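You operate a simulated robot arm through the tools that you are given. There is no shell and no other tool. Be economical: measure what you need, move in short steps, check, and stop when the job is done.

Carry out the task below with a simulated two-armed robot. There is one attempt and no reset: what you move stays moved.

## Task
Measure test spots 2 and 3; paint the thinner bay's bare chip red.
Fine: rest the lid on the cart; gauge and brush back, red tin closed. Set down upright: orange coat gauge, beige brush. A coat counts when it lies all over at full strength: go over it till it gets no stronger.

The check looks at the end state, three seconds after you hand in, the way a careful person would. Anything else that was tipped, shoved, dropped, spilled or broken makes it a failure. A push-on lid holds only when it is set on centred and level and pressed home; a screw cap is set on level and turned clockwise until tight.

## Robot
Two 7-joint arms with two-finger parallel grippers on one trunk, on a base that drives. Base frame: it is fixed to the floor where the robot stands at the start and does not move with it; the origin is under the middle of the robot, x ahead of it, y to its left, z up. Units: cm, degrees, N and s.
The left shoulder is at the start at [5, 18.7, 116], the right one opposite. With the tool pointing down near the work surface each hand reaches from about 10 to 66 cm from the robot's upright axis, wherever it stands, measured 20 degrees to its own side. Places, roughly: bare chip in bay 1 [-110, 80, 100]; red tin [70, 50, 90]; rim of the red tin [70, 50, 90]; test spot in bay 2 [-100, 80, 100]; test spot in bay 3 [-50, 80, 100]; top of the paint cart [70, 20, 90]. Payload 3.43 kg a hand.
The tool frame of a hand sits at the grasp point between the pads (the TCP): z along the fingers, y along the line on which they close. The tips reach 3 cm beyond it. Largest opening 9.4 cm; finger width 2.8, thickness 1; the body of the gripper, 5 by 9.6 cm, starts 5.5 cm behind the TCP.
Orientation is that of the tool frame in the base frame, as a unit quaternion [w, x, y, z]. With the fingers straight down and closing along the base's y, the tool's x points along the base's -x, its y along +y and its z along -z.

## Interface
- The arms move only by the tool play_rows. It takes "left_rows", "right_rows" or both (then of equal length, played together; a hand with none holds still); each is a list that holds one entry, the list of rows, each a list of 7 numbers: the shift along the tool's x, y, z in cm, then the turn, a rotation vector about the tool's x, y, z in degrees, then the finger opening in cm, from 0 to 9.4. In form: [[[dx, dy, dz, wx, wy, wz, claw], ...]]. A call has 1 to 8 rows; each row shifts and turns the commanded pose from where the row before left it, along the tool's axes as they then stand. Rows are played at 5 a second. More than 5 cm and 8.6 degrees between two rows, or a gripper value outside its range, and nothing of the call is played. A pose out of reach is approached as far as the arm can. The call stops where the force on the tool passes 40 N (or 10 N more than at its start, if that is more) or the arm is blocked; 0.2 s more then pass. The fingers move at their own pace (about 15.3 cm/s each) and stop on an object; they squeeze with about 26 N. The grip force told is the motor's: it shows also when the fingers shut on nothing. Time passes only in rows, and 0.2 s behind the last, so rows that do not move let the fingers close. It gives the time, the measured TCP pose, the force on the tool (base axes), the opening and the grip force at its end, in the units of the frame above (readings bear some noise), with the torque about the TCP (base axes, N m) and any sound that the robot's microphone picked up, and new pictures: "views" is both (left out), scene, wrist or none (wrist: the cameras of the hands that moved).
- Cameras (640 x 400 px; columns grow to the right, rows downward): "scene" is now at [9.51, 7.12, 130.76]; the picture's right is [0.89, -0.46, 0.00], its down [-0.32, -0.62, -0.72] and it looks along [0.33, 0.64, -0.70] (base axes); focal length 214 px, centre (320, 200). "left" rides on the left gripper at [7.6, -1.4, -10.2] in its tool frame; the picture's right is [0.18, 0.98, 0.00], its down [-0.75, 0.14, -0.64] and it looks along [-0.63, 0.12, 0.77] (tool axes); focal length 243 px, centre (320, 200). "right" rides on the right gripper at [7.6, 1.4, -10.2] in its tool frame; the picture's right is [-0.18, 0.98, 0.00], its down [-0.75, -0.14, -0.64] and it looks along [-0.63, -0.12, 0.77] (tool axes); focal length 243 px, centre (320, 200). There is no depth. A picture from a camera that has moved, and an enlarged one, comes with that camera's place and axes in the base frame and with its lens.
- raise_lower(by): slides the trunk up (or, below 0, down) by that many cm; the arms and the scene camera ride with it, the base frame stays. It gives what a move gives, with no picture.
- drive_base(legs): drives the robot by 1 to 6 legs, each [ahead, left, turn to the left] in cm, cm and degrees, along the robot's own axes; the way and the turn of a leg run together, so that a leg with both is an arc; at most 150 cm and 180 degrees a leg. The arms and the cameras ride along, it lands a little off, and it stops where it bumps. It gives what a move gives, and a new picture of the scene camera.
- turn_head(pan, tilt): turns the head with the scene camera to pan (to the left, within 80 degrees either way) and tilt (down, from -29 to 69), counted from straight ahead of the robot. It gives what a move gives, and a new picture of the scene camera.
- close_up(camera, box): a new picture of the part [left, top, right, bottom] of that camera's present view, enlarged. It takes no simulated time.
- close_job(): hands the job in; it is judged then, once.

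Go step by step. Nothing tells you exact positions but the pictures and the camera data: compare them with the known pose of the tool, close in by small moves and look again before you grip or let go. The budget is 120 turns and 260 pictures, counting those below and the enlarged ones. Unless the task says otherwise, let go and move clear before handing in.

The tools are called after "Request:" as a command line: name --argument value ..., lists and objects as JSON in quotes. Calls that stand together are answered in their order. play_rows: Moves the arms, as the interface text tells. Its arguments: {"type":"object","properties":{"left_rows":{"type":"array","items":{"type":"array","items":{"type":"array","items":{"type":"number"}}}},"right_rows":{"type":"array","items":{"type":"array","items":{"type":"array","items":{"type":"number"}}}},"views":{"type":"string","enum":["both","scene","wrist","none"]}},"required":[]} The other tools are called the same way: raise_lower (by) slides the trunk up or down; drive_base (legs) drives the base; turn_head (pan, tilt) turns the head that bears the scene camera; close_up (camera, box) takes an enlarged picture of a part of a camera's view; close_job () hands the job in.

At the start:

```text
clock: 0.0
left_tool_pos: [32.8, 39.08, 100.05]
left_orientation: [0.0, 0.0, 1.0, 0.0]
left_ft_force: [0.1, -0.1, 1.1]
left_ft_torque: [-0.02, 0.03, 0.01]
left_gripper_width: 9.41
left_grip_force: 0.0
right_tool_pos: [34.19, 1.24, 100.01]
right_orientation: [0.0, 0.0, 1.0, 0.001]
right_ft_force: [-0.9, -0.3, -0.1]
right_ft_torque: [0.03, -0.05, -0.01]
right_gripper_width: 9.4
right_grip_force: 0.1
trunk travel left (down, up): [-37.5, 5.7]
robot x, y, heading: [0.01, -0.43, -0.1]
head pan, tilt: [62.8, 44.0]
```

scene: 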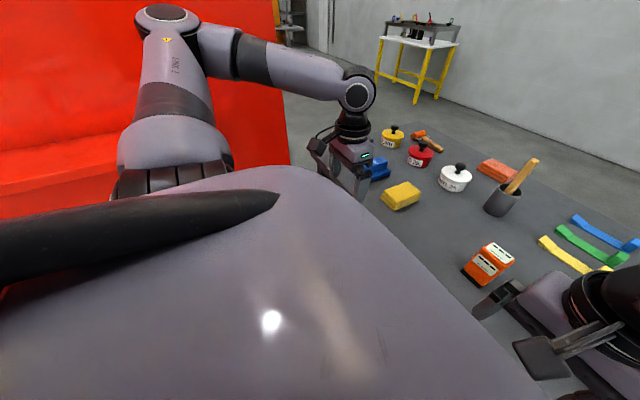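
right: 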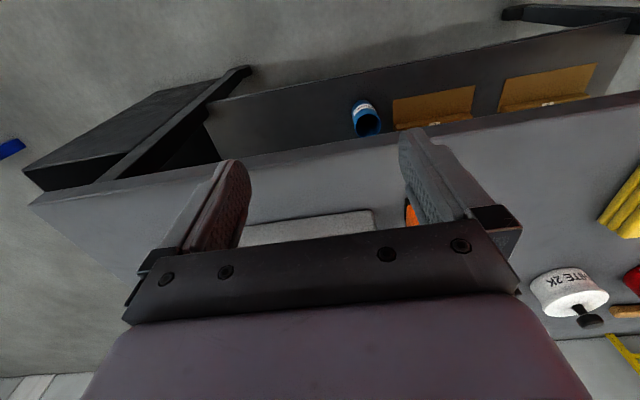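
left: 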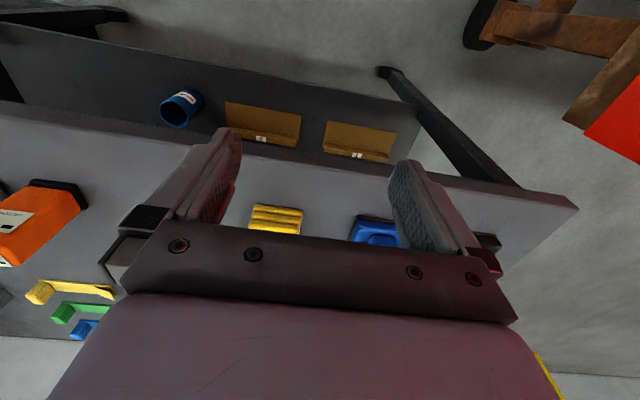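

I see the cart ahead with tins, a cup with a brush, the orange gauge, and a large red panel to the left. I'll look around with the head first.

Request:
turn_head --pan 25 --tilt 40

Request:
turn_head --pan 80 --tilt 10

```text
clock: 1.0
left_tool_pos: [32.87, 39.05, 99.98]
left_orientation: [0.0, 0.001, 1.0, 0.0]
left_ft_force: [0.5, 0.2, 0.2]
left_ft_torque: [0.0, 0.02, -0.01]
left_gripper_width: 9.39
left_grip_force: 0.1
right_tool_pos: [34.07, 1.24, 100.08]
right_orientation: [0.0, 0.0, 1.0, 0.001]
right_ft_force: [0.2, 0.6, -0.1]
right_ft_torque: [0.0, -0.01, 0.01]
right_gripper_width: 9.38
right_grip_force: 0.1
trunk travel left (down, up): [-37.5, 5.7]
robot x, y, heading: [-0.17, 0.16, -0.2]
head pan, tilt: [25.0, 40.0]
camera scene: at [13.46, 3.42, 131.35], right [0.42, -0.91, 0.0], down [-0.58, -0.27, -0.77], along [0.69, 0.32, -0.64], focal length 214 px, centre (320, 200)
```

scene: 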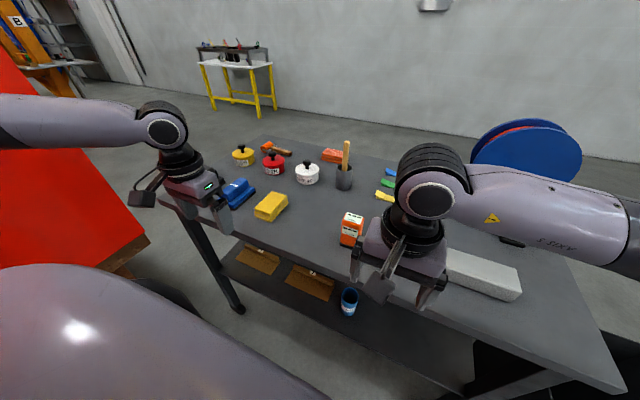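

```text
clock: 2.3
left_tool_pos: [32.75, 39.15, 99.96]
left_orientation: [0.0, 0.0, 1.0, 0.001]
left_ft_force: [0.4, 1.3, 0.1]
left_ft_torque: [0.0, 0.01, -0.01]
left_gripper_width: 9.39
left_grip_force: 0.2
right_tool_pos: [34.1, 1.23, 99.95]
right_orientation: [0.001, 0.001, 1.0, 0.0]
right_ft_force: [-0.5, 0.4, 0.0]
right_ft_torque: [0.0, 0.02, 0.0]
right_gripper_width: 9.38
right_grip_force: 0.1
trunk travel left (down, up): [-37.5, 5.7]
robot x, y, heading: [0.23, -0.13, -0.0]
head pan, tilt: [80.0, 10.0]
camera scene: at [7.38, 8.98, 136.11], right [0.98, -0.17, 0.0], down [-0.03, -0.17, -0.98], along [0.17, 0.97, -0.17], focal length 214 px, centre (320, 200)
```

scene: 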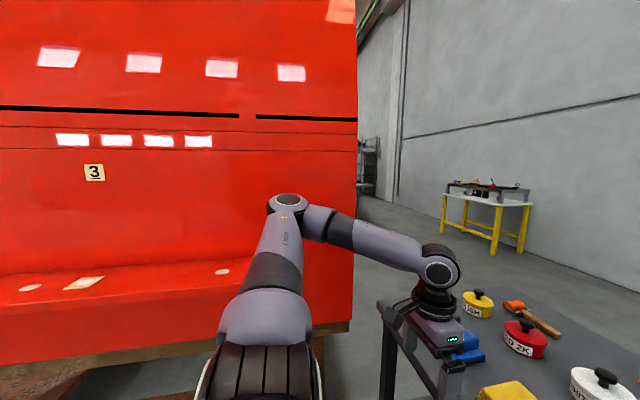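

The red body has a ledge with pale patches and a "3" sign. I'll zoom on details of the ledge and then the cart.

Request:
close_up --camera "scene" --box '[0, 150, 260, 312]'

Request:
turn_head --pan 30 --tilt 45

Request:
close_up --camera "scene" --box '[220, 100, 460, 250]'

```text
2.46 times, centred on (130, 231) of scene
camera zoom: at [7.38, 8.98, 136.11], right [0.98, -0.17, 0.0], down [-0.03, -0.17, -0.98], along [0.17, 0.97, -0.17], focal length 528 px, centre (788, 124)
```

zoom: 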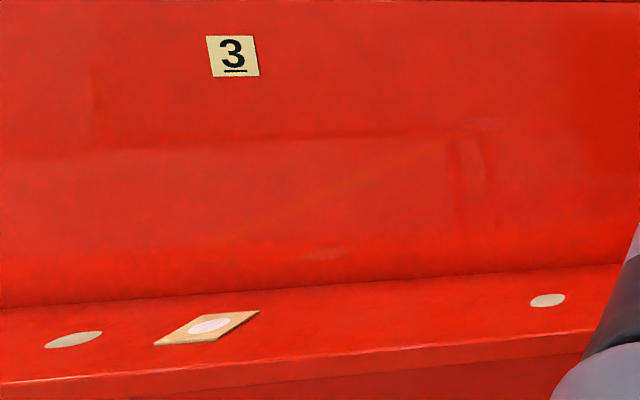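

```text
clock: 3.5
left_tool_pos: [32.89, 39.04, 99.95]
left_orientation: [0.0, 0.0, 1.0, 0.0]
left_ft_force: [-0.2, 0.2, -0.5]
left_ft_torque: [0.01, -0.03, -0.05]
left_gripper_width: 9.4
left_grip_force: 0.0
right_tool_pos: [34.16, 1.27, 100.03]
right_orientation: [-0.001, 0.0, 1.0, 0.001]
right_ft_force: [-0.6, -0.1, -0.6]
right_ft_torque: [-0.03, -0.01, 0.02]
right_gripper_width: 9.39
right_grip_force: 0.0
trunk travel left (down, up): [-37.5, 5.7]
robot x, y, heading: [0.05, -0.11, 0.2]
head pan, tilt: [30.0, 45.0]
camera scene: at [12.8, 3.89, 130.62], right [0.5, -0.87, 0.0], down [-0.61, -0.35, -0.71], along [0.61, 0.35, -0.71], focal length 214 px, centre (320, 200)
```

scene: 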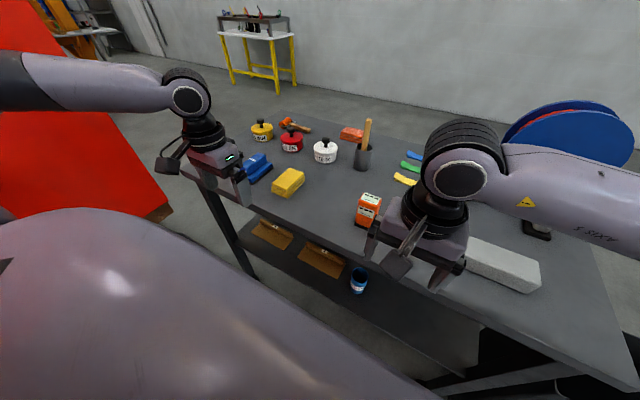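

```text
2.67 times, centred on (340, 175) of scene
camera zoom: at [12.8, 3.89, 130.62], right [0.5, -0.87, 0.0], down [-0.61, -0.35, -0.71], along [0.61, 0.35, -0.71], focal length 572 px, centre (267, 267)
```

zoom: 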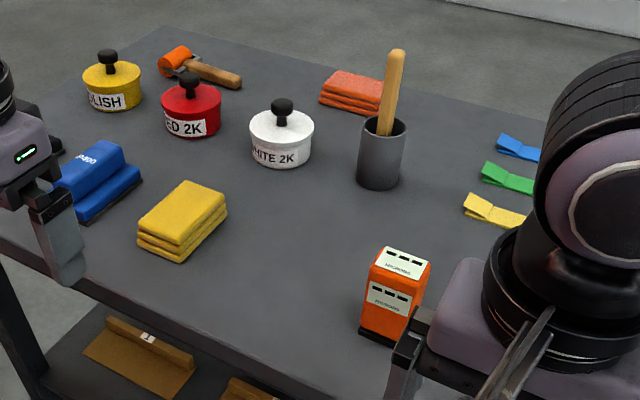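

The gauge stands near [52,12] on the cart and the ledge with spots is at y about 80. I'll zoom on the gauge from the scene camera and the right wrist camera.

Request:
close_up --camera "scene" --box '[336, 180, 416, 230]'

Request:
play_rows --right_rows '[[[0, -4, -4, 0, 0, 0, 9.4], [0, -4, -4, 0, 0, 0, 9.4], [2, -4, 0, 0, 0, 0, 9.4]]]' --views "both"

Request:
close_up --camera "scene" --box '[330, 180, 450, 255]'

```text
8.00 times, centred on (376, 205) of scene
camera zoom: at [12.8, 3.89, 130.62], right [0.5, -0.87, 0.0], down [-0.61, -0.35, -0.71], along [0.61, 0.35, -0.71], focal length 1716 px, centre (-128, 160)
```

zoom: 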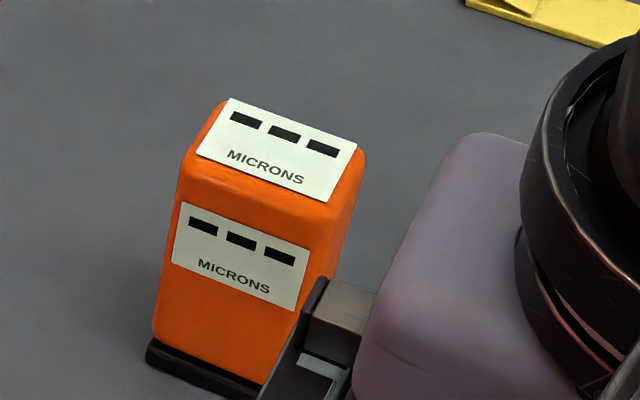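

```text
refused: row 1 steps farther than a row can; nothing moved
```

```text
5.33 times, centred on (390, 218) of scene
camera zoom: at [12.8, 3.89, 130.62], right [0.5, -0.87, 0.0], down [-0.61, -0.35, -0.71], along [0.61, 0.35, -0.71], focal length 1144 px, centre (-53, 107)
```

zoom: 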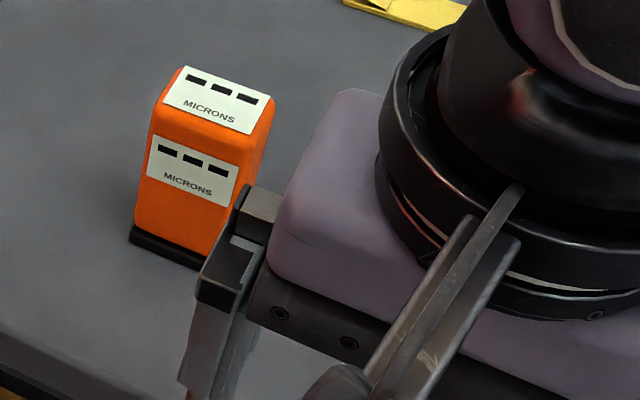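

The gauge stands upright with blank displays on top and front. I'll raise the right hand clear and shift it so that its wrist camera sees the gauge.

Request:
play_rows --right_rows '[[[1, 0, -4.5, 0, 0, 0, 9.4], [1, 0, -4.5, 0, 0, 0, 9.4], [0, 4.5, -1, 0, 0, 0, 9.4], [0, 4.5, 0, 0, 0, 0, 9.4], [0, 3.5, 0, 0, 0, 0, 9.4]]]'

```text
clock: 4.7
left_tool_pos: [32.75, 39.07, 99.97]
left_orientation: [0.0, -0.001, 1.0, 0.001]
left_ft_force: [-0.3, -0.2, 0.7]
left_ft_torque: [0.0, -0.03, -0.01]
left_gripper_width: 9.41
left_grip_force: 0.0
right_tool_pos: [31.95, 13.87, 110.0]
right_orientation: [-0.001, 0.001, 1.0, 0.0]
right_ft_force: [-1.1, -0.3, -0.6]
right_ft_torque: [0.01, 0.0, 0.01]
right_gripper_width: 9.39
right_grip_force: 0.1
trunk travel left (down, up): [-37.5, 5.7]
robot x, y, heading: [0.09, -0.06, -0.2]
head pan, tilt: [30.0, 45.0]
camera scene: at [12.78, 3.95, 130.62], right [0.5, -0.87, 0.0], down [-0.61, -0.35, -0.71], along [0.61, 0.35, -0.71], focal length 214 px, centre (320, 200)
camera right: at [24.57, 15.14, 120.27], right [0.19, 0.98, 0.0], down [0.75, -0.14, 0.64], along [0.63, -0.12, -0.77], focal length 243 px, centre (320, 200)
```

scene: 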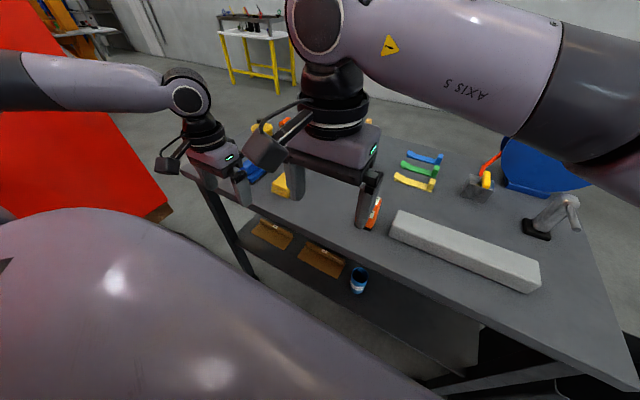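
right: 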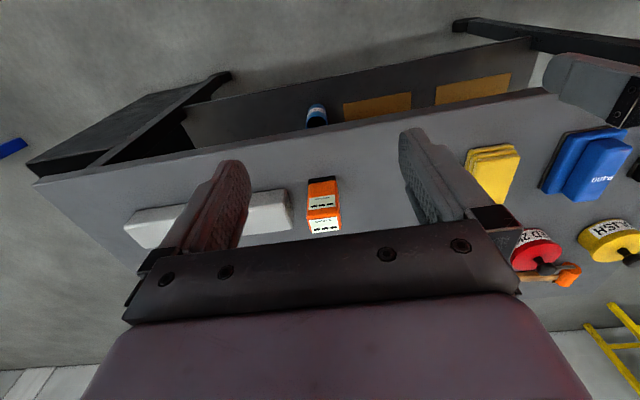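

The gauge is visible between the right fingers. I'll zoom for its exact place.

Request:
close_up --camera "right" --box '[280, 165, 376, 245]'

Request:
close_up --camera "right" --box '[440, 100, 640, 290]'

```text
5.00 times, centred on (328, 205) of right
camera zoom: at [24.57, 15.14, 120.27], right [0.19, 0.98, 0.0], down [0.75, -0.14, 0.64], along [0.63, -0.12, -0.77], focal length 1213 px, centre (280, 175)
```

zoom: 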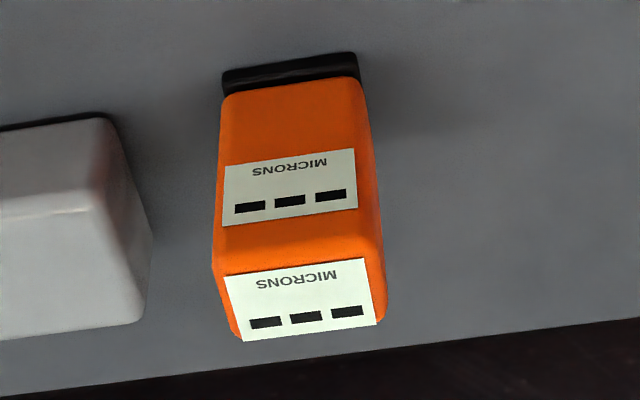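

```text
2.11 times, centred on (540, 195) of right
camera zoom: at [24.57, 15.14, 120.27], right [0.19, 0.98, 0.0], down [0.75, -0.14, 0.64], along [0.63, -0.12, -0.77], focal length 511 px, centre (-143, 210)
```

zoom: 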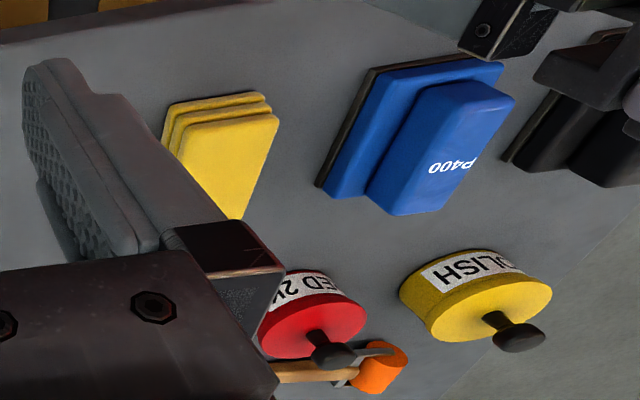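

From two views the gauge is about 5×4×9.5 cm, centre about [52.2,10.7], top near z 92.7. I move the right hand above it and look.

Request:
play_rows --right_rows '[[[-4.05, -0.64, 2, 0, 0, 0, 9.4], [-4.05, -0.64, 2, 0, 0, 0, 9.4], [-4.05, -0.64, 2, 0, 0, 0, 9.4], [-4.05, -0.64, 2, 0, 0, 0, 9.4], [-4.05, -0.64, 2, 0, 0, 0, 9.4]]]'

Request:
close_up --camera "right" --box '[220, 100, 420, 225]'

```text
clock: 5.9
left_tool_pos: [32.85, 39.23, 99.97]
left_orientation: [0.0, 0.001, 1.0, 0.0]
left_ft_force: [0.3, 0.2, 0.4]
left_ft_torque: [-0.01, 0.0, 0.0]
left_gripper_width: 9.41
left_grip_force: 0.0
right_tool_pos: [51.74, 8.57, 100.3]
right_orientation: [0.004, 0.014, 1.0, 0.003]
right_ft_force: [-0.3, 0.3, -0.9]
right_ft_torque: [-0.05, -0.03, 0.03]
right_gripper_width: 9.41
right_grip_force: 0.0
right hand out of reach, approached as far as the arm can: row 5
trunk travel left (down, up): [-37.5, 5.7]
robot x, y, heading: [0.2, 0.27, -0.1]
head pan, tilt: [30.0, 45.0]
camera scene: at [12.79, 3.93, 130.62], right [0.5, -0.87, 0.0], down [-0.61, -0.35, -0.71], along [0.61, 0.35, -0.71], focal length 214 px, centre (320, 200)
camera right: at [44.23, 10.16, 110.52], right [0.21, 0.98, 0.01], down [0.74, -0.17, 0.65], along [0.63, -0.13, -0.76], focal length 243 px, centre (320, 200)
```

scene: 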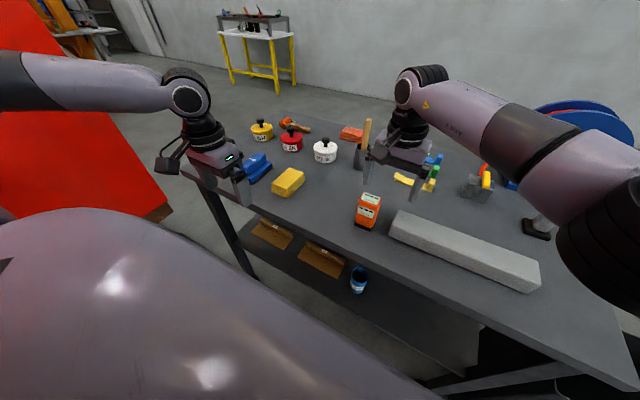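
right: 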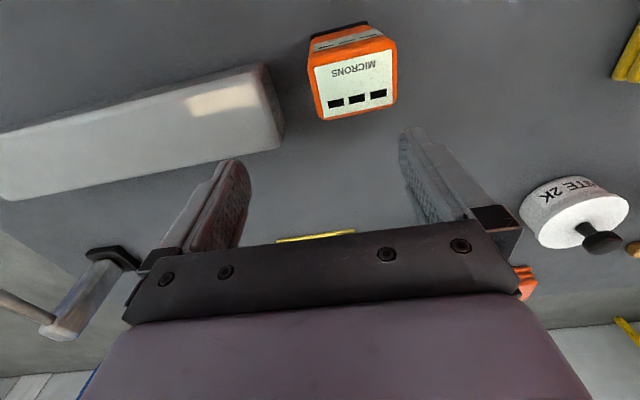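

```text
3.20 times, centred on (320, 162) of right
camera zoom: at [44.23, 10.16, 110.52], right [0.21, 0.98, 0.01], down [0.74, -0.17, 0.65], along [0.63, -0.13, -0.76], focal length 776 px, centre (320, 320)
```

zoom: 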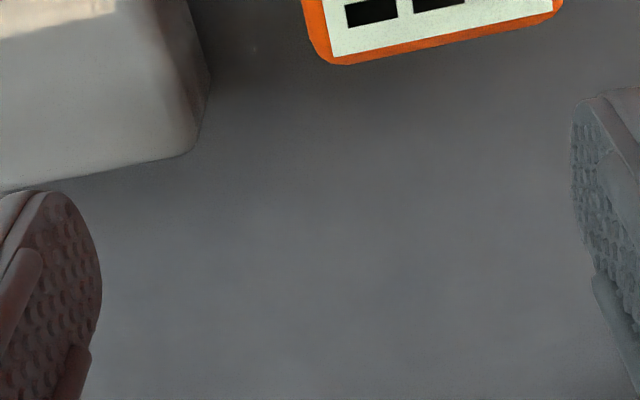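

Refined by two wrist views: gauge top centre about [48.4,11.3,96.1], aligned with y; cart top about z 88. The right hand shifts over it.

Request:
play_rows --right_rows '[[[0, 0, -2, 0, 0, 0, 9.4], [1.7, 1.4, 0, 0, 0, 0, 9.4], [1.7, 1.4, 0, 0, 0, 0, 9.4], [0, 0, 0, 0, 0, 0, 9.4]]]'

```text
clock: 7.1
left_tool_pos: [32.86, 39.12, 100.01]
left_orientation: [0.0, 0.0, 1.0, 0.0]
left_ft_force: [0.6, 0.1, -0.2]
left_ft_torque: [0.02, 0.0, 0.06]
left_gripper_width: 9.38
left_grip_force: 0.1
right_tool_pos: [49.13, 10.47, 101.36]
right_orientation: [-0.005, 0.026, 1.0, 0.001]
right_ft_force: [0.6, -0.4, -0.6]
right_ft_torque: [0.02, -0.01, -0.01]
right_gripper_width: 9.41
right_grip_force: 0.3
trunk travel left (down, up): [-37.5, 5.7]
robot x, y, heading: [0.11, -0.2, -0.3]
head pan, tilt: [30.0, 45.0]
stopped in row 4 (right hand): the arm was blocked; the commanded pose is now the measured one
camera scene: at [12.82, 3.86, 130.62], right [0.5, -0.87, 0.0], down [-0.61, -0.35, -0.71], along [0.61, 0.35, -0.71], focal length 214 px, centre (320, 200)
camera right: at [41.73, 12.09, 111.66], right [0.24, 0.97, 0.0], down [0.75, -0.18, 0.63], along [0.62, -0.15, -0.77], focal length 243 px, centre (320, 200)
```

scene: 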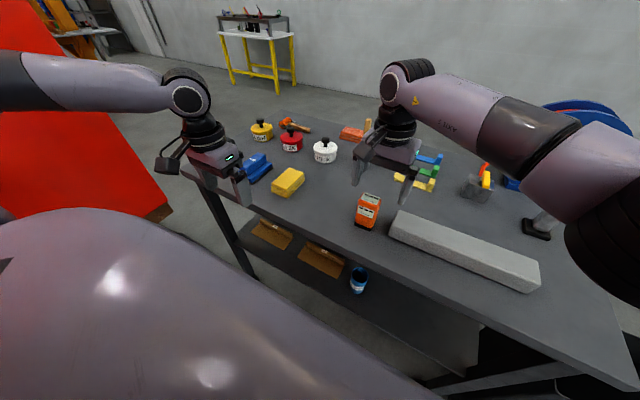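
right: 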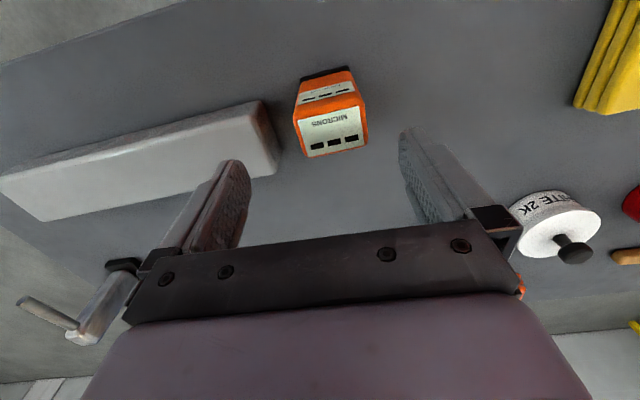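

The right arm is at its reach limit here, so I raise the hand a bit and move the base left 12 cm to bring the gauge to the right hand's comfortable side.

Request:
play_rows --right_rows '[[[3, -2, -3, 0, 0, 0, 9.4], [3, -2, -3, 0, 0, 0, 9.4]]]' --views "none"

Request:
drive_base --legs '[[0, 13, 0]]'

```text
clock: 7.7
left_tool_pos: [32.85, 39.05, 99.93]
left_orientation: [0.0, 0.0, 1.0, 0.0]
left_ft_force: [-0.5, -0.8, -0.4]
left_ft_torque: [0.0, 0.0, 0.0]
left_gripper_width: 9.4
left_grip_force: 0.1
right_tool_pos: [42.38, 6.88, 107.36]
right_orientation: [-0.004, 0.023, 1.0, 0.0]
right_ft_force: [0.1, -0.3, 0.0]
right_ft_torque: [0.0, -0.01, 0.0]
right_gripper_width: 9.4
right_grip_force: 0.1
trunk travel left (down, up): [-37.5, 5.7]
robot x, y, heading: [-0.35, -0.11, 0.3]
head pan, tilt: [30.0, 45.0]
```

```text
clock: 9.4
left_tool_pos: [32.97, 52.01, 100.03]
left_orientation: [0.0, 0.001, 1.0, 0.0]
left_ft_force: [0.6, 1.1, 0.4]
left_ft_torque: [0.0, 0.0, -0.02]
left_gripper_width: 9.39
left_grip_force: 0.1
right_tool_pos: [42.53, 19.79, 107.44]
right_orientation: [-0.006, 0.025, 1.0, 0.001]
right_ft_force: [0.2, -0.1, 0.7]
right_ft_torque: [0.0, -0.02, -0.02]
right_gripper_width: 9.39
right_grip_force: 0.0
trunk travel left (down, up): [-37.5, 5.7]
robot x, y, heading: [-0.11, 12.9, -0.1]
head pan, tilt: [30.0, 45.0]
camera scene: at [12.82, 16.83, 130.62], right [0.5, -0.87, 0.0], down [-0.61, -0.35, -0.71], along [0.61, 0.35, -0.71], focal length 214 px, centre (320, 200)
```

scene: 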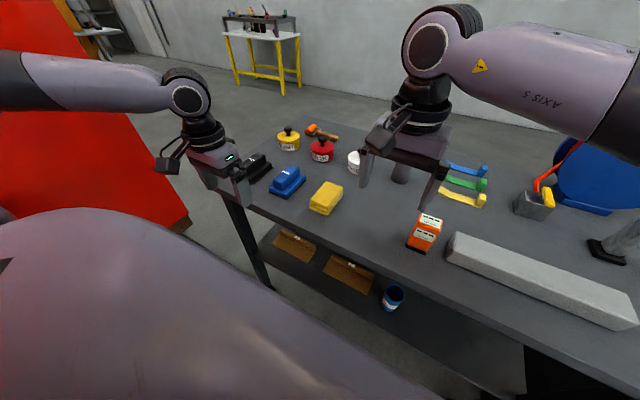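

The gauge is now to the right hand's side. I go above it at z 102 with the yaw straightened.

Request:
play_rows --right_rows '[[[-1.95, -2.75, 1.8, 0, 0, -1, 9.4], [-1.95, -2.75, 1.8, 0, 0, -1, 9.4], [-1.95, -2.75, 1.8, 0, 0, -0.9, 9.4], [0, 0, 0, 0, 0, 0, 9.4]]]'

```text
clock: 10.4
left_tool_pos: [33.03, 51.98, 100.08]
left_orientation: [0.001, 0.001, 1.0, 0.0]
left_ft_force: [-0.1, -0.2, -0.2]
left_ft_torque: [0.0, -0.04, -0.02]
left_gripper_width: 9.4
left_grip_force: 0.1
right_tool_pos: [48.24, 11.38, 101.82]
right_orientation: [-0.005, -0.001, 1.0, 0.001]
right_ft_force: [-0.1, 0.9, 0.6]
right_ft_torque: [0.01, -0.03, 0.02]
right_gripper_width: 9.37
right_grip_force: 0.0
trunk travel left (down, up): [-37.5, 5.7]
robot x, y, heading: [0.37, 13.2, -0.0]
head pan, tilt: [30.0, 45.0]
camera scene: at [12.81, 16.82, 130.62], right [0.5, -0.87, 0.0], down [-0.61, -0.35, -0.71], along [0.61, 0.35, -0.71], focal length 214 px, centre (320, 200)
camera right: at [40.78, 12.6, 112.21], right [0.18, 0.98, 0.0], down [0.76, -0.14, 0.63], along [0.62, -0.12, -0.77], focal length 243 px, centre (320, 200)
```

scene: 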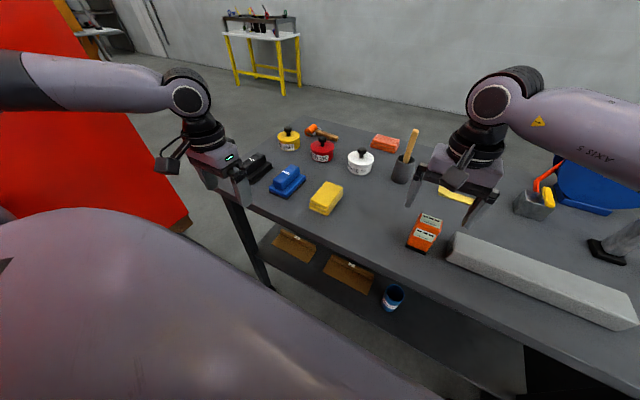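
right: 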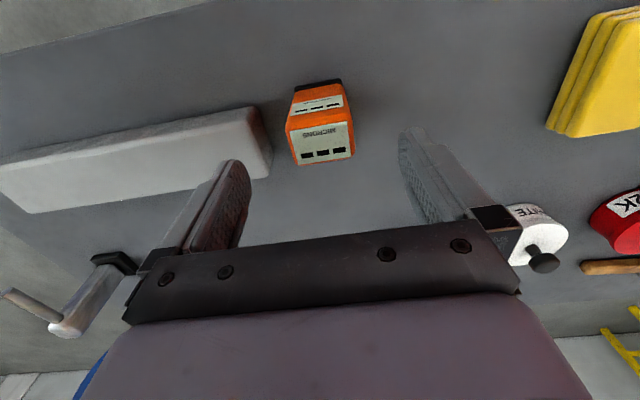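

Alignment agrees. The grey block's end is close, so I narrow the fingers to 6.8 and descend in short steps.

Request:
play_rows --right_rows '[[[0, 0, 0, 0, 0, 0, 6.8], [0, 0.1, 2, 0, 0, 0, 6.8], [0, 0.1, 2, 0, 0, 0, 6.8], [0, 0, 1, 0, 0, 0, 6.8], [0, 0, 0, 0, 0, 0, 6.8]]]'

Request:
close_up --camera "right" --box '[160, 80, 480, 280]'

```text
clock: 11.7
left_tool_pos: [33.04, 51.96, 100.02]
left_orientation: [0.0, 0.001, 1.0, 0.001]
left_ft_force: [0.7, 0.3, -0.4]
left_ft_torque: [0.02, 0.01, -0.03]
left_gripper_width: 9.37
left_grip_force: 0.2
right_tool_pos: [48.15, 11.41, 96.8]
right_orientation: [-0.006, -0.001, 1.0, -0.001]
right_ft_force: [1.3, 0.1, -0.2]
right_ft_torque: [-0.05, -0.01, 0.04]
right_gripper_width: 6.78
right_grip_force: 0.1
trunk travel left (down, up): [-37.5, 5.7]
robot x, y, heading: [-0.57, 12.76, -0.0]
head pan, tilt: [30.0, 45.0]
camera scene: at [12.82, 16.8, 130.62], right [0.5, -0.87, 0.0], down [-0.61, -0.35, -0.71], along [0.61, 0.35, -0.71], focal length 214 px, centre (320, 200)
camera right: at [40.75, 12.78, 107.18], right [0.18, 0.98, 0.0], down [0.76, -0.14, 0.63], along [0.62, -0.12, -0.77], focal length 243 px, centre (320, 200)
```

scene: 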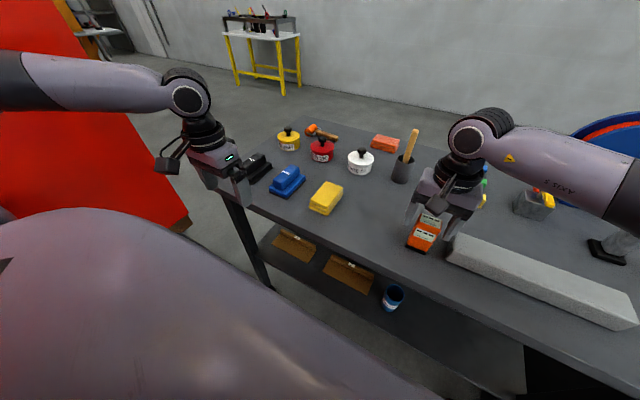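
right: 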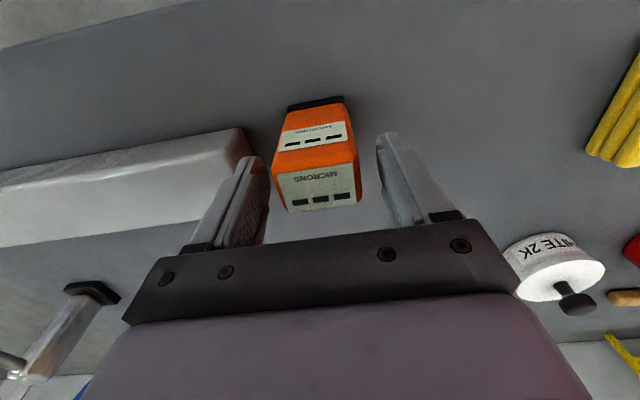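

```text
2.00 times, centred on (320, 180) of right
camera zoom: at [40.75, 12.78, 107.18], right [0.18, 0.98, 0.0], down [0.76, -0.14, 0.63], along [0.62, -0.12, -0.77], focal length 485 px, centre (320, 240)
```

zoom: 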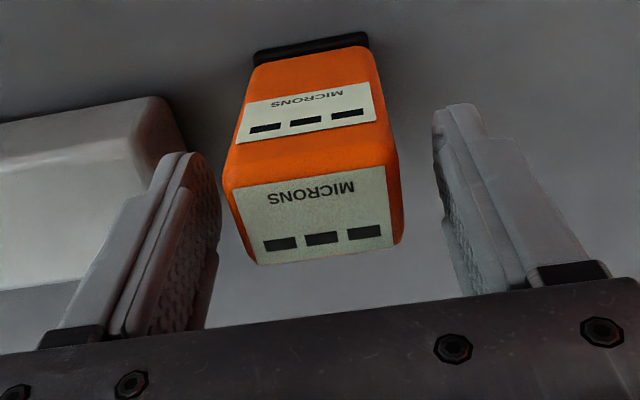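

The gauge lies between the fingers, centre about x 48.8. I descend 3.8 cm more and close.

Request:
play_rows --right_rows '[[[-0.5, -0.15, 1.3, 0, 0, 0, 6.8], [0, 0, 1.3, 0, 0, 0, 6.8], [0, 0, 1.2, 0, 0, 0, 6.8], [0, 0, 0, 0, 0, 0, 3.5], [0, 0, 0, 0, 0, 0, 3.5], [0, 0, 0, 0, 0, 0, 3.5]]]' --views "wrist"

```text
clock: 13.1
left_tool_pos: [33.0, 51.91, 99.97]
left_orientation: [0.0, 0.001, 1.0, 0.0]
left_ft_force: [-0.1, 0.3, -0.2]
left_ft_torque: [0.03, -0.02, 0.0]
left_gripper_width: 9.42
left_grip_force: 0.0
right_tool_pos: [48.44, 11.49, 92.95]
right_orientation: [-0.005, 0.0, 1.0, 0.001]
right_ft_force: [-0.9, 0.4, 0.3]
right_ft_torque: [0.02, 0.0, -0.04]
right_gripper_width: 5.02
right_grip_force: 25.5
trunk travel left (down, up): [-37.5, 5.7]
robot x, y, heading: [-0.17, 13.06, -0.2]
head pan, tilt: [30.0, 45.0]
camera right: at [41.2, 12.7, 103.38], right [0.18, 0.98, 0.0], down [0.76, -0.14, 0.63], along [0.62, -0.12, -0.77], focal length 243 px, centre (320, 200)
```

right: 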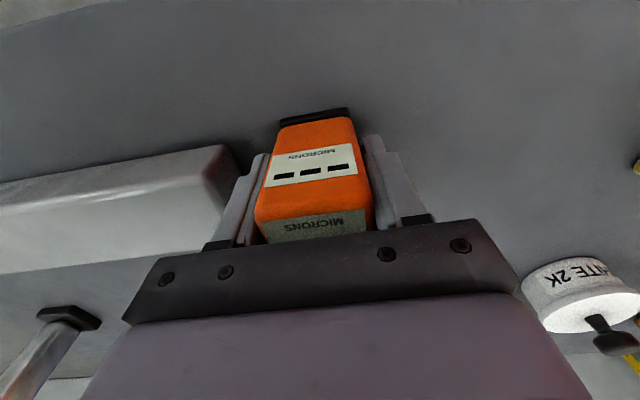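

The gauge is gripped (5.0 cm; pick-up pose [48.44,11.49,92.95]). I lift it, draw it back, then back off and turn left to face the red body.

Request:
play_rows --right_rows '[[[0, 0, -4, 0, 0, 0, 3.5], [0, 0, -4, 0, 0, 0, 3.5], [0, 0, -4.5, 0, 0, 0, 3.5], [4, 0, -2, 0, 0, 0, 3.5], [4.5, -1, -1, 0, 0, 0, 3.5], [4.5, -1, 0, 0, 0, 0, 3.5]]]' --views "none"

Request:
drive_base --legs '[[-42, 0, 0], [0, 0, 90]]'

Request:
turn_head --pan 40 --tilt 25

```text
clock: 14.4
left_tool_pos: [32.91, 52.0, 100.0]
left_orientation: [0.0, 0.001, 1.0, -0.001]
left_ft_force: [-0.3, -0.2, -0.7]
left_ft_torque: [0.0, 0.02, 0.02]
left_gripper_width: 9.38
left_grip_force: 0.1
right_tool_pos: [35.74, 9.22, 108.8]
right_orientation: [-0.005, -0.001, 1.0, 0.001]
right_ft_force: [0.5, 0.2, -1.9]
right_ft_torque: [0.02, -0.01, -0.01]
right_gripper_width: 5.02
right_grip_force: 26.3
trunk travel left (down, up): [-37.5, 5.7]
robot x, y, heading: [0.13, 12.72, 0.1]
head pan, tilt: [30.0, 45.0]
```

```text
clock: 20.8
left_tool_pos: [-80.78, 45.71, 99.91]
left_orientation: [0.0, 0.708, -0.706, 0.0]
left_ft_force: [0.5, -0.6, -0.7]
left_ft_torque: [-0.02, -0.05, 0.01]
left_gripper_width: 9.4
left_grip_force: 0.1
right_tool_pos: [-38.21, 48.72, 108.69]
right_orientation: [0.004, 0.709, -0.705, 0.002]
right_ft_force: [-0.3, -0.3, -2.1]
right_ft_torque: [-0.02, 0.02, -0.04]
right_gripper_width: 5.01
right_grip_force: 26.1
trunk travel left (down, up): [-37.5, 5.7]
robot x, y, heading: [-41.45, 12.73, 90.2]
head pan, tilt: [30.0, 45.0]
camera scene: at [-45.82, 25.65, 130.62], right [0.87, 0.5, 0.0], down [0.35, -0.61, -0.71], along [-0.35, 0.61, -0.71], focal length 214 px, centre (320, 200)
```

scene: 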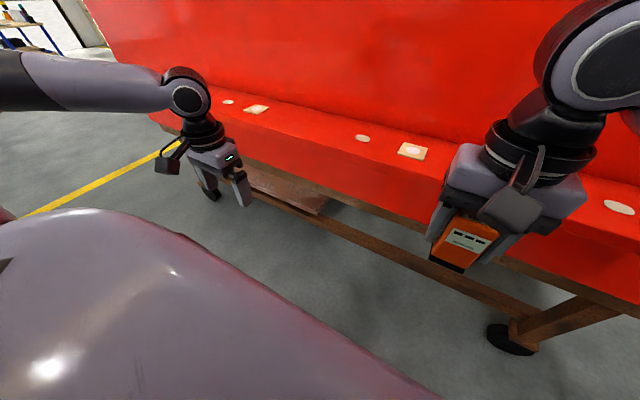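

```text
clock: 21.7
left_tool_pos: [-80.83, 45.73, 99.99]
left_orientation: [0.0, 0.707, -0.707, 0.0]
left_ft_force: [0.5, 0.1, -0.3]
left_ft_torque: [-0.01, -0.02, -0.01]
left_gripper_width: 9.38
left_grip_force: 0.1
right_tool_pos: [-38.24, 48.79, 108.6]
right_orientation: [0.004, 0.708, -0.706, 0.003]
right_ft_force: [-0.4, 0.3, -2.1]
right_ft_torque: [0.03, -0.02, -0.01]
right_gripper_width: 5.0
right_grip_force: 26.2
trunk travel left (down, up): [-37.5, 5.7]
robot x, y, heading: [-41.83, 12.88, 89.9]
head pan, tilt: [40.0, 25.0]
camera scene: at [-47.67, 25.67, 133.67], right [0.77, 0.64, 0.0], down [0.27, -0.32, -0.91], along [-0.58, 0.69, -0.42], focal length 214 px, centre (320, 200)
```

scene: 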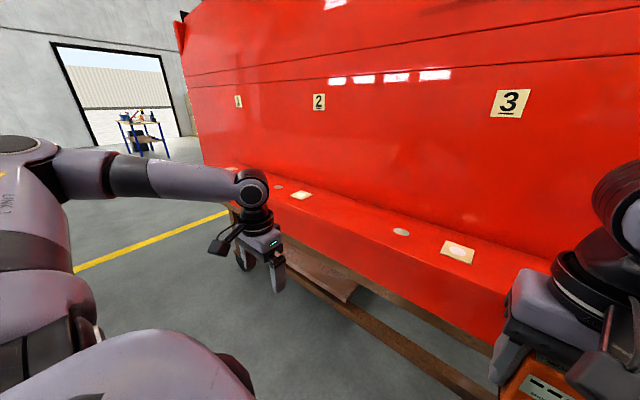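

Three signs 1, 2, 3; masked squares lie near x −49 and −102, plain rounds near −9, −63 and −117. I'll zoom in to see which belong to which bay.

Request:
close_up --camera "scene" --box '[220, 80, 420, 205]'

Request:
close_up --camera "scene" --box '[370, 200, 530, 300]'

```text
3.20 times, centred on (320, 142) of scene
camera zoom: at [-47.67, 25.67, 133.67], right [0.77, 0.64, 0.0], down [0.27, -0.32, -0.91], along [-0.58, 0.69, -0.42], focal length 686 px, centre (320, 384)
```

zoom: 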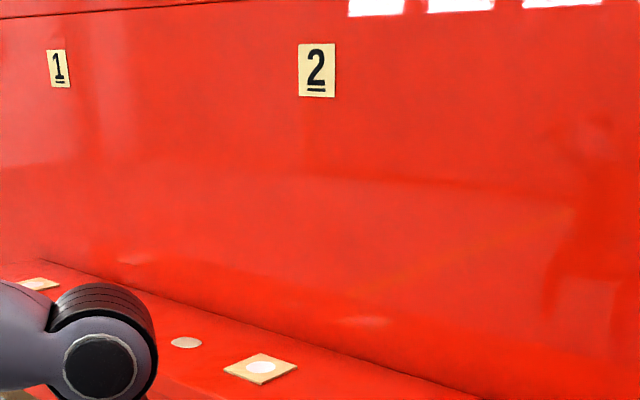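

```text
4.00 times, centred on (450, 250) of scene
camera zoom: at [-47.67, 25.67, 133.67], right [0.77, 0.64, 0.0], down [0.27, -0.32, -0.91], along [-0.58, 0.69, -0.42], focal length 858 px, centre (-200, 0)
```

zoom: 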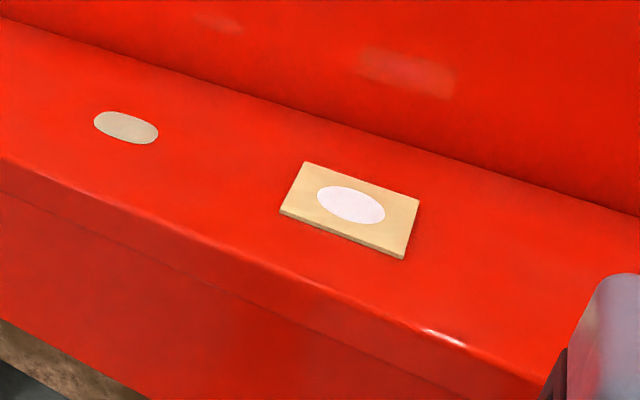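

Each bay has a masked test spot under its sign and a bare chip about 37 cm to its right; triangulation gives ledge z≈102.7, spots at y≈75. I raise both hands and drive to spot 3.

Request:
play_rows --left_rows '[[[3, 0, -4, 0, 0, 0, 9.4], [3, 0, -4, 0, 0, 0, 9.4], [3, 0, -3, 0, 0, 0, 9.4]]]' --right_rows '[[[0, 0, -3, 0, 0, 0, 3.5], [0, 0, -3, 0, 0, 0, 3.5], [0, 0, -2, 0, 0, 0, 3.5]]]' --views "none"

Request:
drive_base --legs '[[15, 16, 0]]'

Request:
turn_head --pan 0 --tilt 50

```text
clock: 22.5
left_tool_pos: [-80.66, 36.53, 111.02]
left_orientation: [0.0, 0.708, -0.707, 0.002]
left_ft_force: [0.4, -0.5, 0.7]
left_ft_torque: [-0.01, 0.0, -0.03]
left_gripper_width: 9.39
left_grip_force: 0.0
right_tool_pos: [-38.29, 48.72, 116.72]
right_orientation: [0.005, 0.709, -0.705, 0.002]
right_ft_force: [0.9, -0.3, -2.3]
right_ft_torque: [0.02, -0.04, 0.0]
right_gripper_width: 5.02
right_grip_force: 26.1
trunk travel left (down, up): [-37.5, 5.7]
robot x, y, heading: [-41.78, 12.97, 90.3]
head pan, tilt: [40.0, 25.0]
```

```text
clock: 24.5
left_tool_pos: [-96.62, 51.61, 111.06]
left_orientation: [0.001, 0.708, -0.706, 0.0]
left_ft_force: [0.2, 0.1, -0.5]
left_ft_torque: [-0.03, -0.01, -0.02]
left_gripper_width: 9.42
left_grip_force: 0.1
right_tool_pos: [-54.17, 63.72, 116.72]
right_orientation: [0.004, 0.709, -0.705, 0.003]
right_ft_force: [0.1, -0.1, -1.4]
right_ft_torque: [0.01, 0.0, 0.0]
right_gripper_width: 4.99
right_grip_force: 25.4
trunk travel left (down, up): [-37.5, 5.7]
robot x, y, heading: [-57.61, 27.97, 89.9]
head pan, tilt: [40.0, 25.0]
camera scene: at [-63.68, 40.67, 133.67], right [0.77, 0.64, 0.0], down [0.27, -0.32, -0.91], along [-0.58, 0.69, -0.42], focal length 214 px, centre (320, 200)
```

scene: 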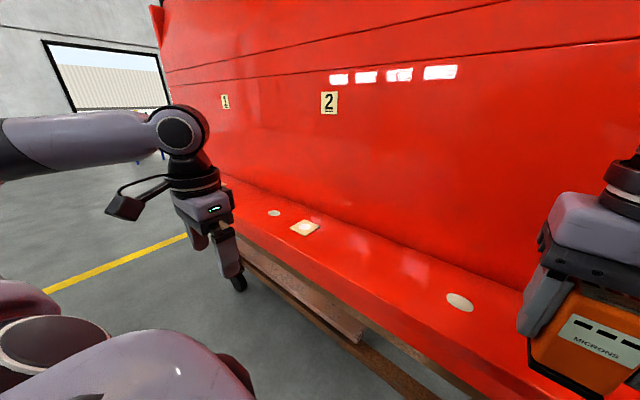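

```text
clock: 25.6
left_tool_pos: [-96.62, 51.8, 111.05]
left_orientation: [0.0, 0.708, -0.706, 0.0]
left_ft_force: [0.7, -0.4, 0.6]
left_ft_torque: [0.03, 0.02, -0.01]
left_gripper_width: 9.41
left_grip_force: 0.0
right_tool_pos: [-54.2, 63.72, 116.59]
right_orientation: [0.005, 0.709, -0.705, 0.002]
right_ft_force: [-0.4, 0.2, -2.9]
right_ft_torque: [-0.03, 0.04, 0.01]
right_gripper_width: 5.0
right_grip_force: 26.4
trunk travel left (down, up): [-37.5, 5.7]
robot x, y, heading: [-57.56, 27.97, 90.1]
head pan, tilt: [0.0, 50.0]
camera scene: at [-57.73, 41.29, 129.93], right [1.0, 0.0, 0.0], down [0.0, -0.77, -0.64], along [0.0, 0.64, -0.77], focal length 214 px, centre (320, 200)
```

scene: 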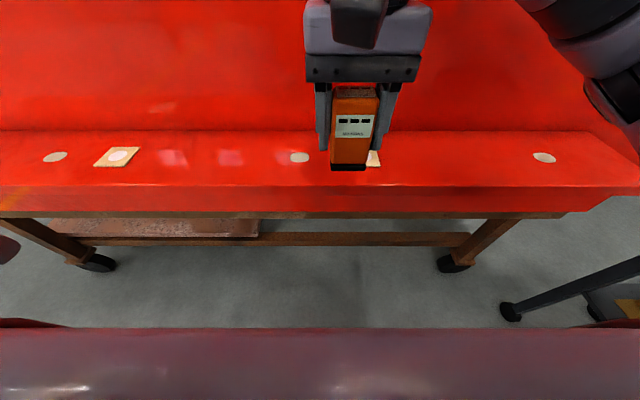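

Spot 3 appears at about [-49.6,75], spot 2 at [-97.9,75], ledge z≈102.7. I carry the gauge over spot 3, still several cm up.

Request:
play_rows --right_rows '[[[-3.77, -1.53, 1.17, 0, 0, 0, 3.5], [-3.77, -1.53, 1.17, 0, 0, 0, 3.5], [-3.77, -1.53, 1.17, 0, 0, 0, 3.5], [0, 0, 0, 0, 0, 0, 3.5]]]'

Request:
close_up --camera "right" --box '[200, 50, 440, 250]'

Request:
close_up --camera "scene" --box '[280, 80, 440, 200]'

```text
clock: 26.6
left_tool_pos: [-96.59, 51.64, 111.06]
left_orientation: [0.0, 0.708, -0.706, 0.0]
left_ft_force: [-0.2, 0.4, -0.6]
left_ft_torque: [0.01, -0.02, 0.02]
left_gripper_width: 9.4
left_grip_force: 0.0
right_tool_pos: [-49.62, 75.09, 112.88]
right_orientation: [0.004, 0.71, -0.705, 0.003]
right_ft_force: [0.2, -0.4, -1.8]
right_ft_torque: [0.01, -0.01, 0.0]
right_gripper_width: 5.02
right_grip_force: 26.4
trunk travel left (down, up): [-37.5, 5.7]
robot x, y, heading: [-57.37, 27.52, 90.0]
head pan, tilt: [0.0, 50.0]
camera scene: at [-57.74, 41.27, 129.93], right [1.0, 0.0, 0.0], down [0.0, -0.77, -0.64], along [0.0, 0.64, -0.77], focal length 214 px, centre (320, 200)
camera right: at [-50.77, 67.47, 123.36], right [-0.98, 0.18, 0.0], down [0.14, 0.76, 0.63], along [0.11, 0.62, -0.77], focal length 243 px, centre (320, 200)
```

scene: 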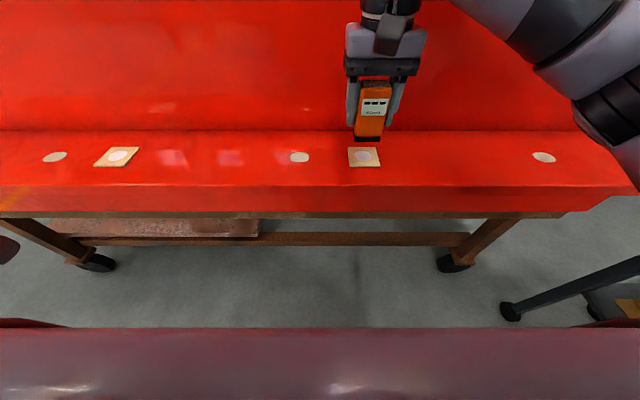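
right: 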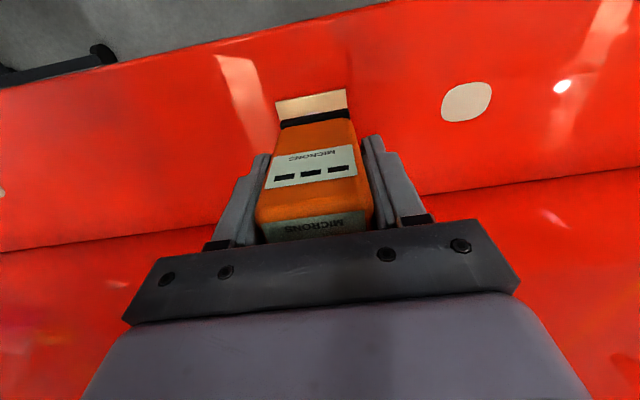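

```text
2.00 times, centred on (320, 150) of right
camera zoom: at [-50.77, 67.47, 123.36], right [-0.98, 0.18, 0.0], down [0.14, 0.76, 0.63], along [0.11, 0.62, -0.77], focal length 485 px, centre (320, 300)
```

zoom: 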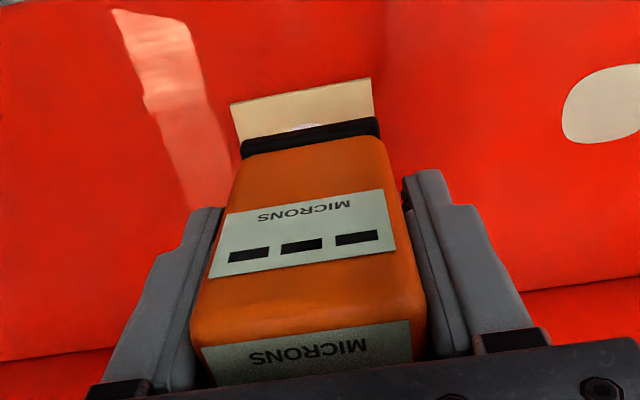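

```text
3.33 times, centred on (360, 140) of scene
camera zoom: at [-57.74, 41.27, 129.93], right [1.0, 0.0, 0.0], down [0.0, -0.77, -0.64], along [0.0, 0.64, -0.77], focal length 715 px, centre (187, 400)
```

zoom: 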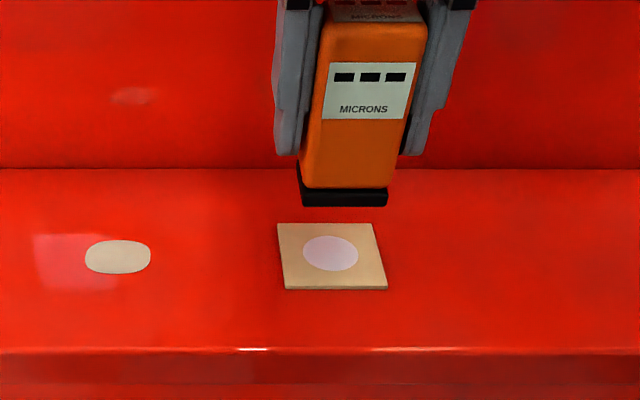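

Comparing both views puts the tile's centre at about [-48.9,76.5] with z≈101.5. I shift the gauge there and descend gently.

Request:
play_rows --right_rows '[[[-1.4, -0.7, 0, 0, 0, 0, 3.5], [0, 0, 1.5, 0, 0, 0, 3.5], [0, 0, 1.5, 0, 0, 0, 3.5], [0, 0, 1, 0, 0, 0, 3.5], [0, 0, 0.7, 0, 0, 0, 3.5], [0, 0, 0, 0, 0, 0, 3.5]]]' --views "wrist"

Request:
close_up --camera "scene" --box '[320, 100, 420, 175]'

```text
clock: 28.0
left_tool_pos: [-96.66, 51.77, 111.01]
left_orientation: [-0.001, 0.708, -0.706, 0.0]
left_ft_force: [0.2, 0.1, 0.7]
left_ft_torque: [-0.03, 0.01, 0.05]
left_gripper_width: 9.4
left_grip_force: 0.1
right_tool_pos: [-48.92, 76.43, 108.11]
right_orientation: [0.004, 0.708, -0.706, 0.003]
right_ft_force: [-0.2, -0.8, -0.5]
right_ft_torque: [-0.01, -0.01, -0.01]
right_gripper_width: 5.02
right_grip_force: 26.5
trunk travel left (down, up): [-37.5, 5.7]
robot x, y, heading: [-57.52, 27.87, 90.0]
head pan, tilt: [0.0, 50.0]
camera right: at [-50.19, 68.8, 118.61], right [-0.98, 0.18, 0.0], down [0.14, 0.76, 0.63], along [0.11, 0.62, -0.77], focal length 243 px, centre (320, 200)
```

right: 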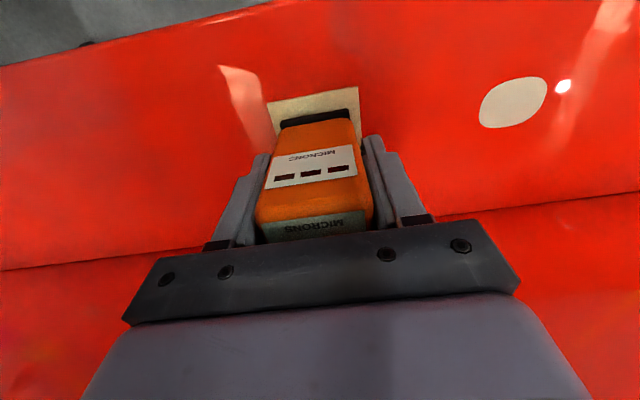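

```text
5.33 times, centred on (370, 138) of scene
camera zoom: at [-57.73, 41.29, 129.93], right [1.0, 0.0, 0.0], down [0.0, -0.77, -0.64], along [0.0, 0.64, -0.77], focal length 1144 px, centre (53, 533)
```

zoom: 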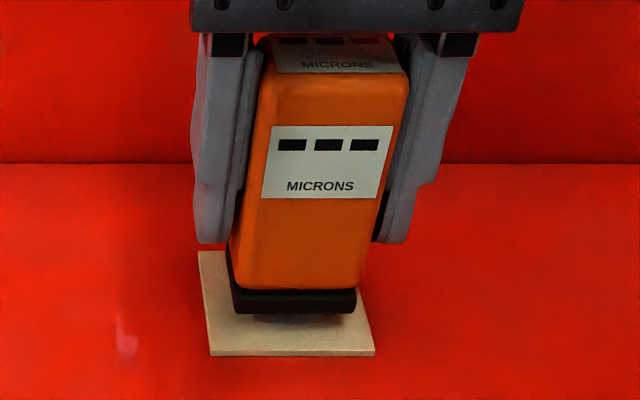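

The gauge is well centred above the tile. I lower in small steps until contact.

Request:
play_rows --right_rows '[[[0, 0, 0.5, 0, 0, 0, 3.5], [0, 0, 0.4, 0, 0, 0, 3.5], [0, 0, 0.3, 0, 0, 0, 3.5], [0, 0, 0.2, 0, 0, 0, 3.5], [0, 0, 0, 0, 0, 0, 3.5]]]' --views "none"

Request:
close_up --camera "scene" --box '[320, 100, 420, 175]'

```text
clock: 29.2
left_tool_pos: [-96.63, 51.53, 111.14]
left_orientation: [0.0, 0.708, -0.706, -0.001]
left_ft_force: [0.5, -0.1, 0.8]
left_ft_torque: [0.05, 0.01, -0.01]
left_gripper_width: 9.4
left_grip_force: 0.1
right_tool_pos: [-48.94, 76.32, 107.14]
right_orientation: [0.002, 0.708, -0.706, 0.0]
right_ft_force: [1.9, 4.8, 26.0]
right_ft_torque: [-0.1, -0.32, 0.05]
right_gripper_width: 5.02
right_grip_force: 26.1
trunk travel left (down, up): [-37.5, 5.7]
robot x, y, heading: [-57.71, 27.88, 90.5]
head pan, tilt: [0.0, 50.0]
```

```text
5.33 times, centred on (370, 138) of scene
camera zoom: at [-57.75, 41.13, 129.98], right [1.0, 0.0, 0.0], down [0.0, -0.77, -0.64], along [0.0, 0.64, -0.77], focal length 1144 px, centre (53, 533)
```

zoom: 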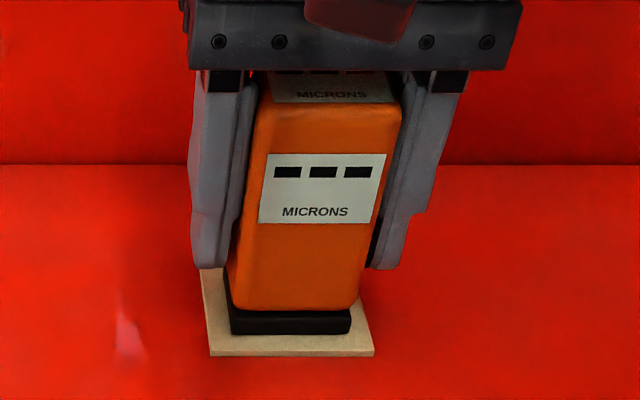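

Contact at 26 N but the display is still dashes. I ease slightly and hold still a moment.

Request:
play_rows --right_rows '[[[0, 0, -0.15, 0, 0, 0, 3.5], [0, 0, 0, 0, 0, 0, 3.5], [0, 0, 0, 0, 0, 0, 3.5], [0, 0, 0, 0, 0, 0, 3.5], [0, 0, 0, 0, 0, 0, 3.5], [0, 0, 0, 0, 0, 0, 3.5]]]' --views "none"

Request:
close_up --camera "scene" --box '[320, 100, 420, 175]'

```text
clock: 30.6
left_tool_pos: [-96.67, 51.64, 111.15]
left_orientation: [-0.001, 0.708, -0.706, -0.002]
left_ft_force: [1.1, 1.2, -0.7]
left_ft_torque: [0.0, -0.01, 0.04]
left_gripper_width: 9.41
left_grip_force: 0.0
right_tool_pos: [-48.86, 76.41, 107.14]
right_orientation: [0.003, 0.708, -0.706, 0.002]
right_ft_force: [3.9, 8.8, 21.9]
right_ft_torque: [0.26, -0.19, 0.01]
right_gripper_width: 5.01
right_grip_force: 26.2
trunk travel left (down, up): [-37.5, 5.7]
robot x, y, heading: [-57.75, 28.2, 90.3]
head pan, tilt: [0.0, 50.0]
```

```text
5.33 times, centred on (370, 138) of scene
camera zoom: at [-57.72, 41.19, 129.94], right [1.0, 0.0, 0.0], down [0.0, -0.77, -0.64], along [0.0, 0.64, -0.77], focal length 1144 px, centre (53, 533)
```

zoom: 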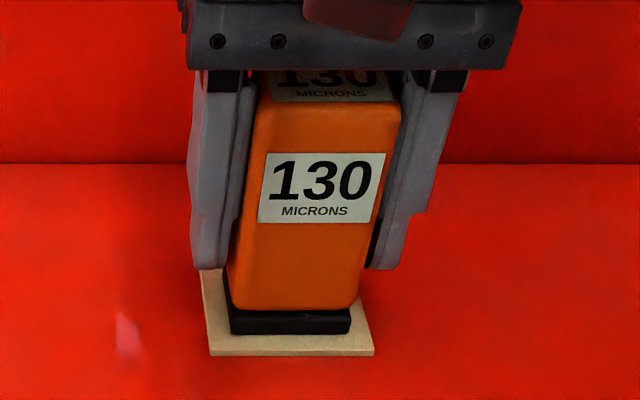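

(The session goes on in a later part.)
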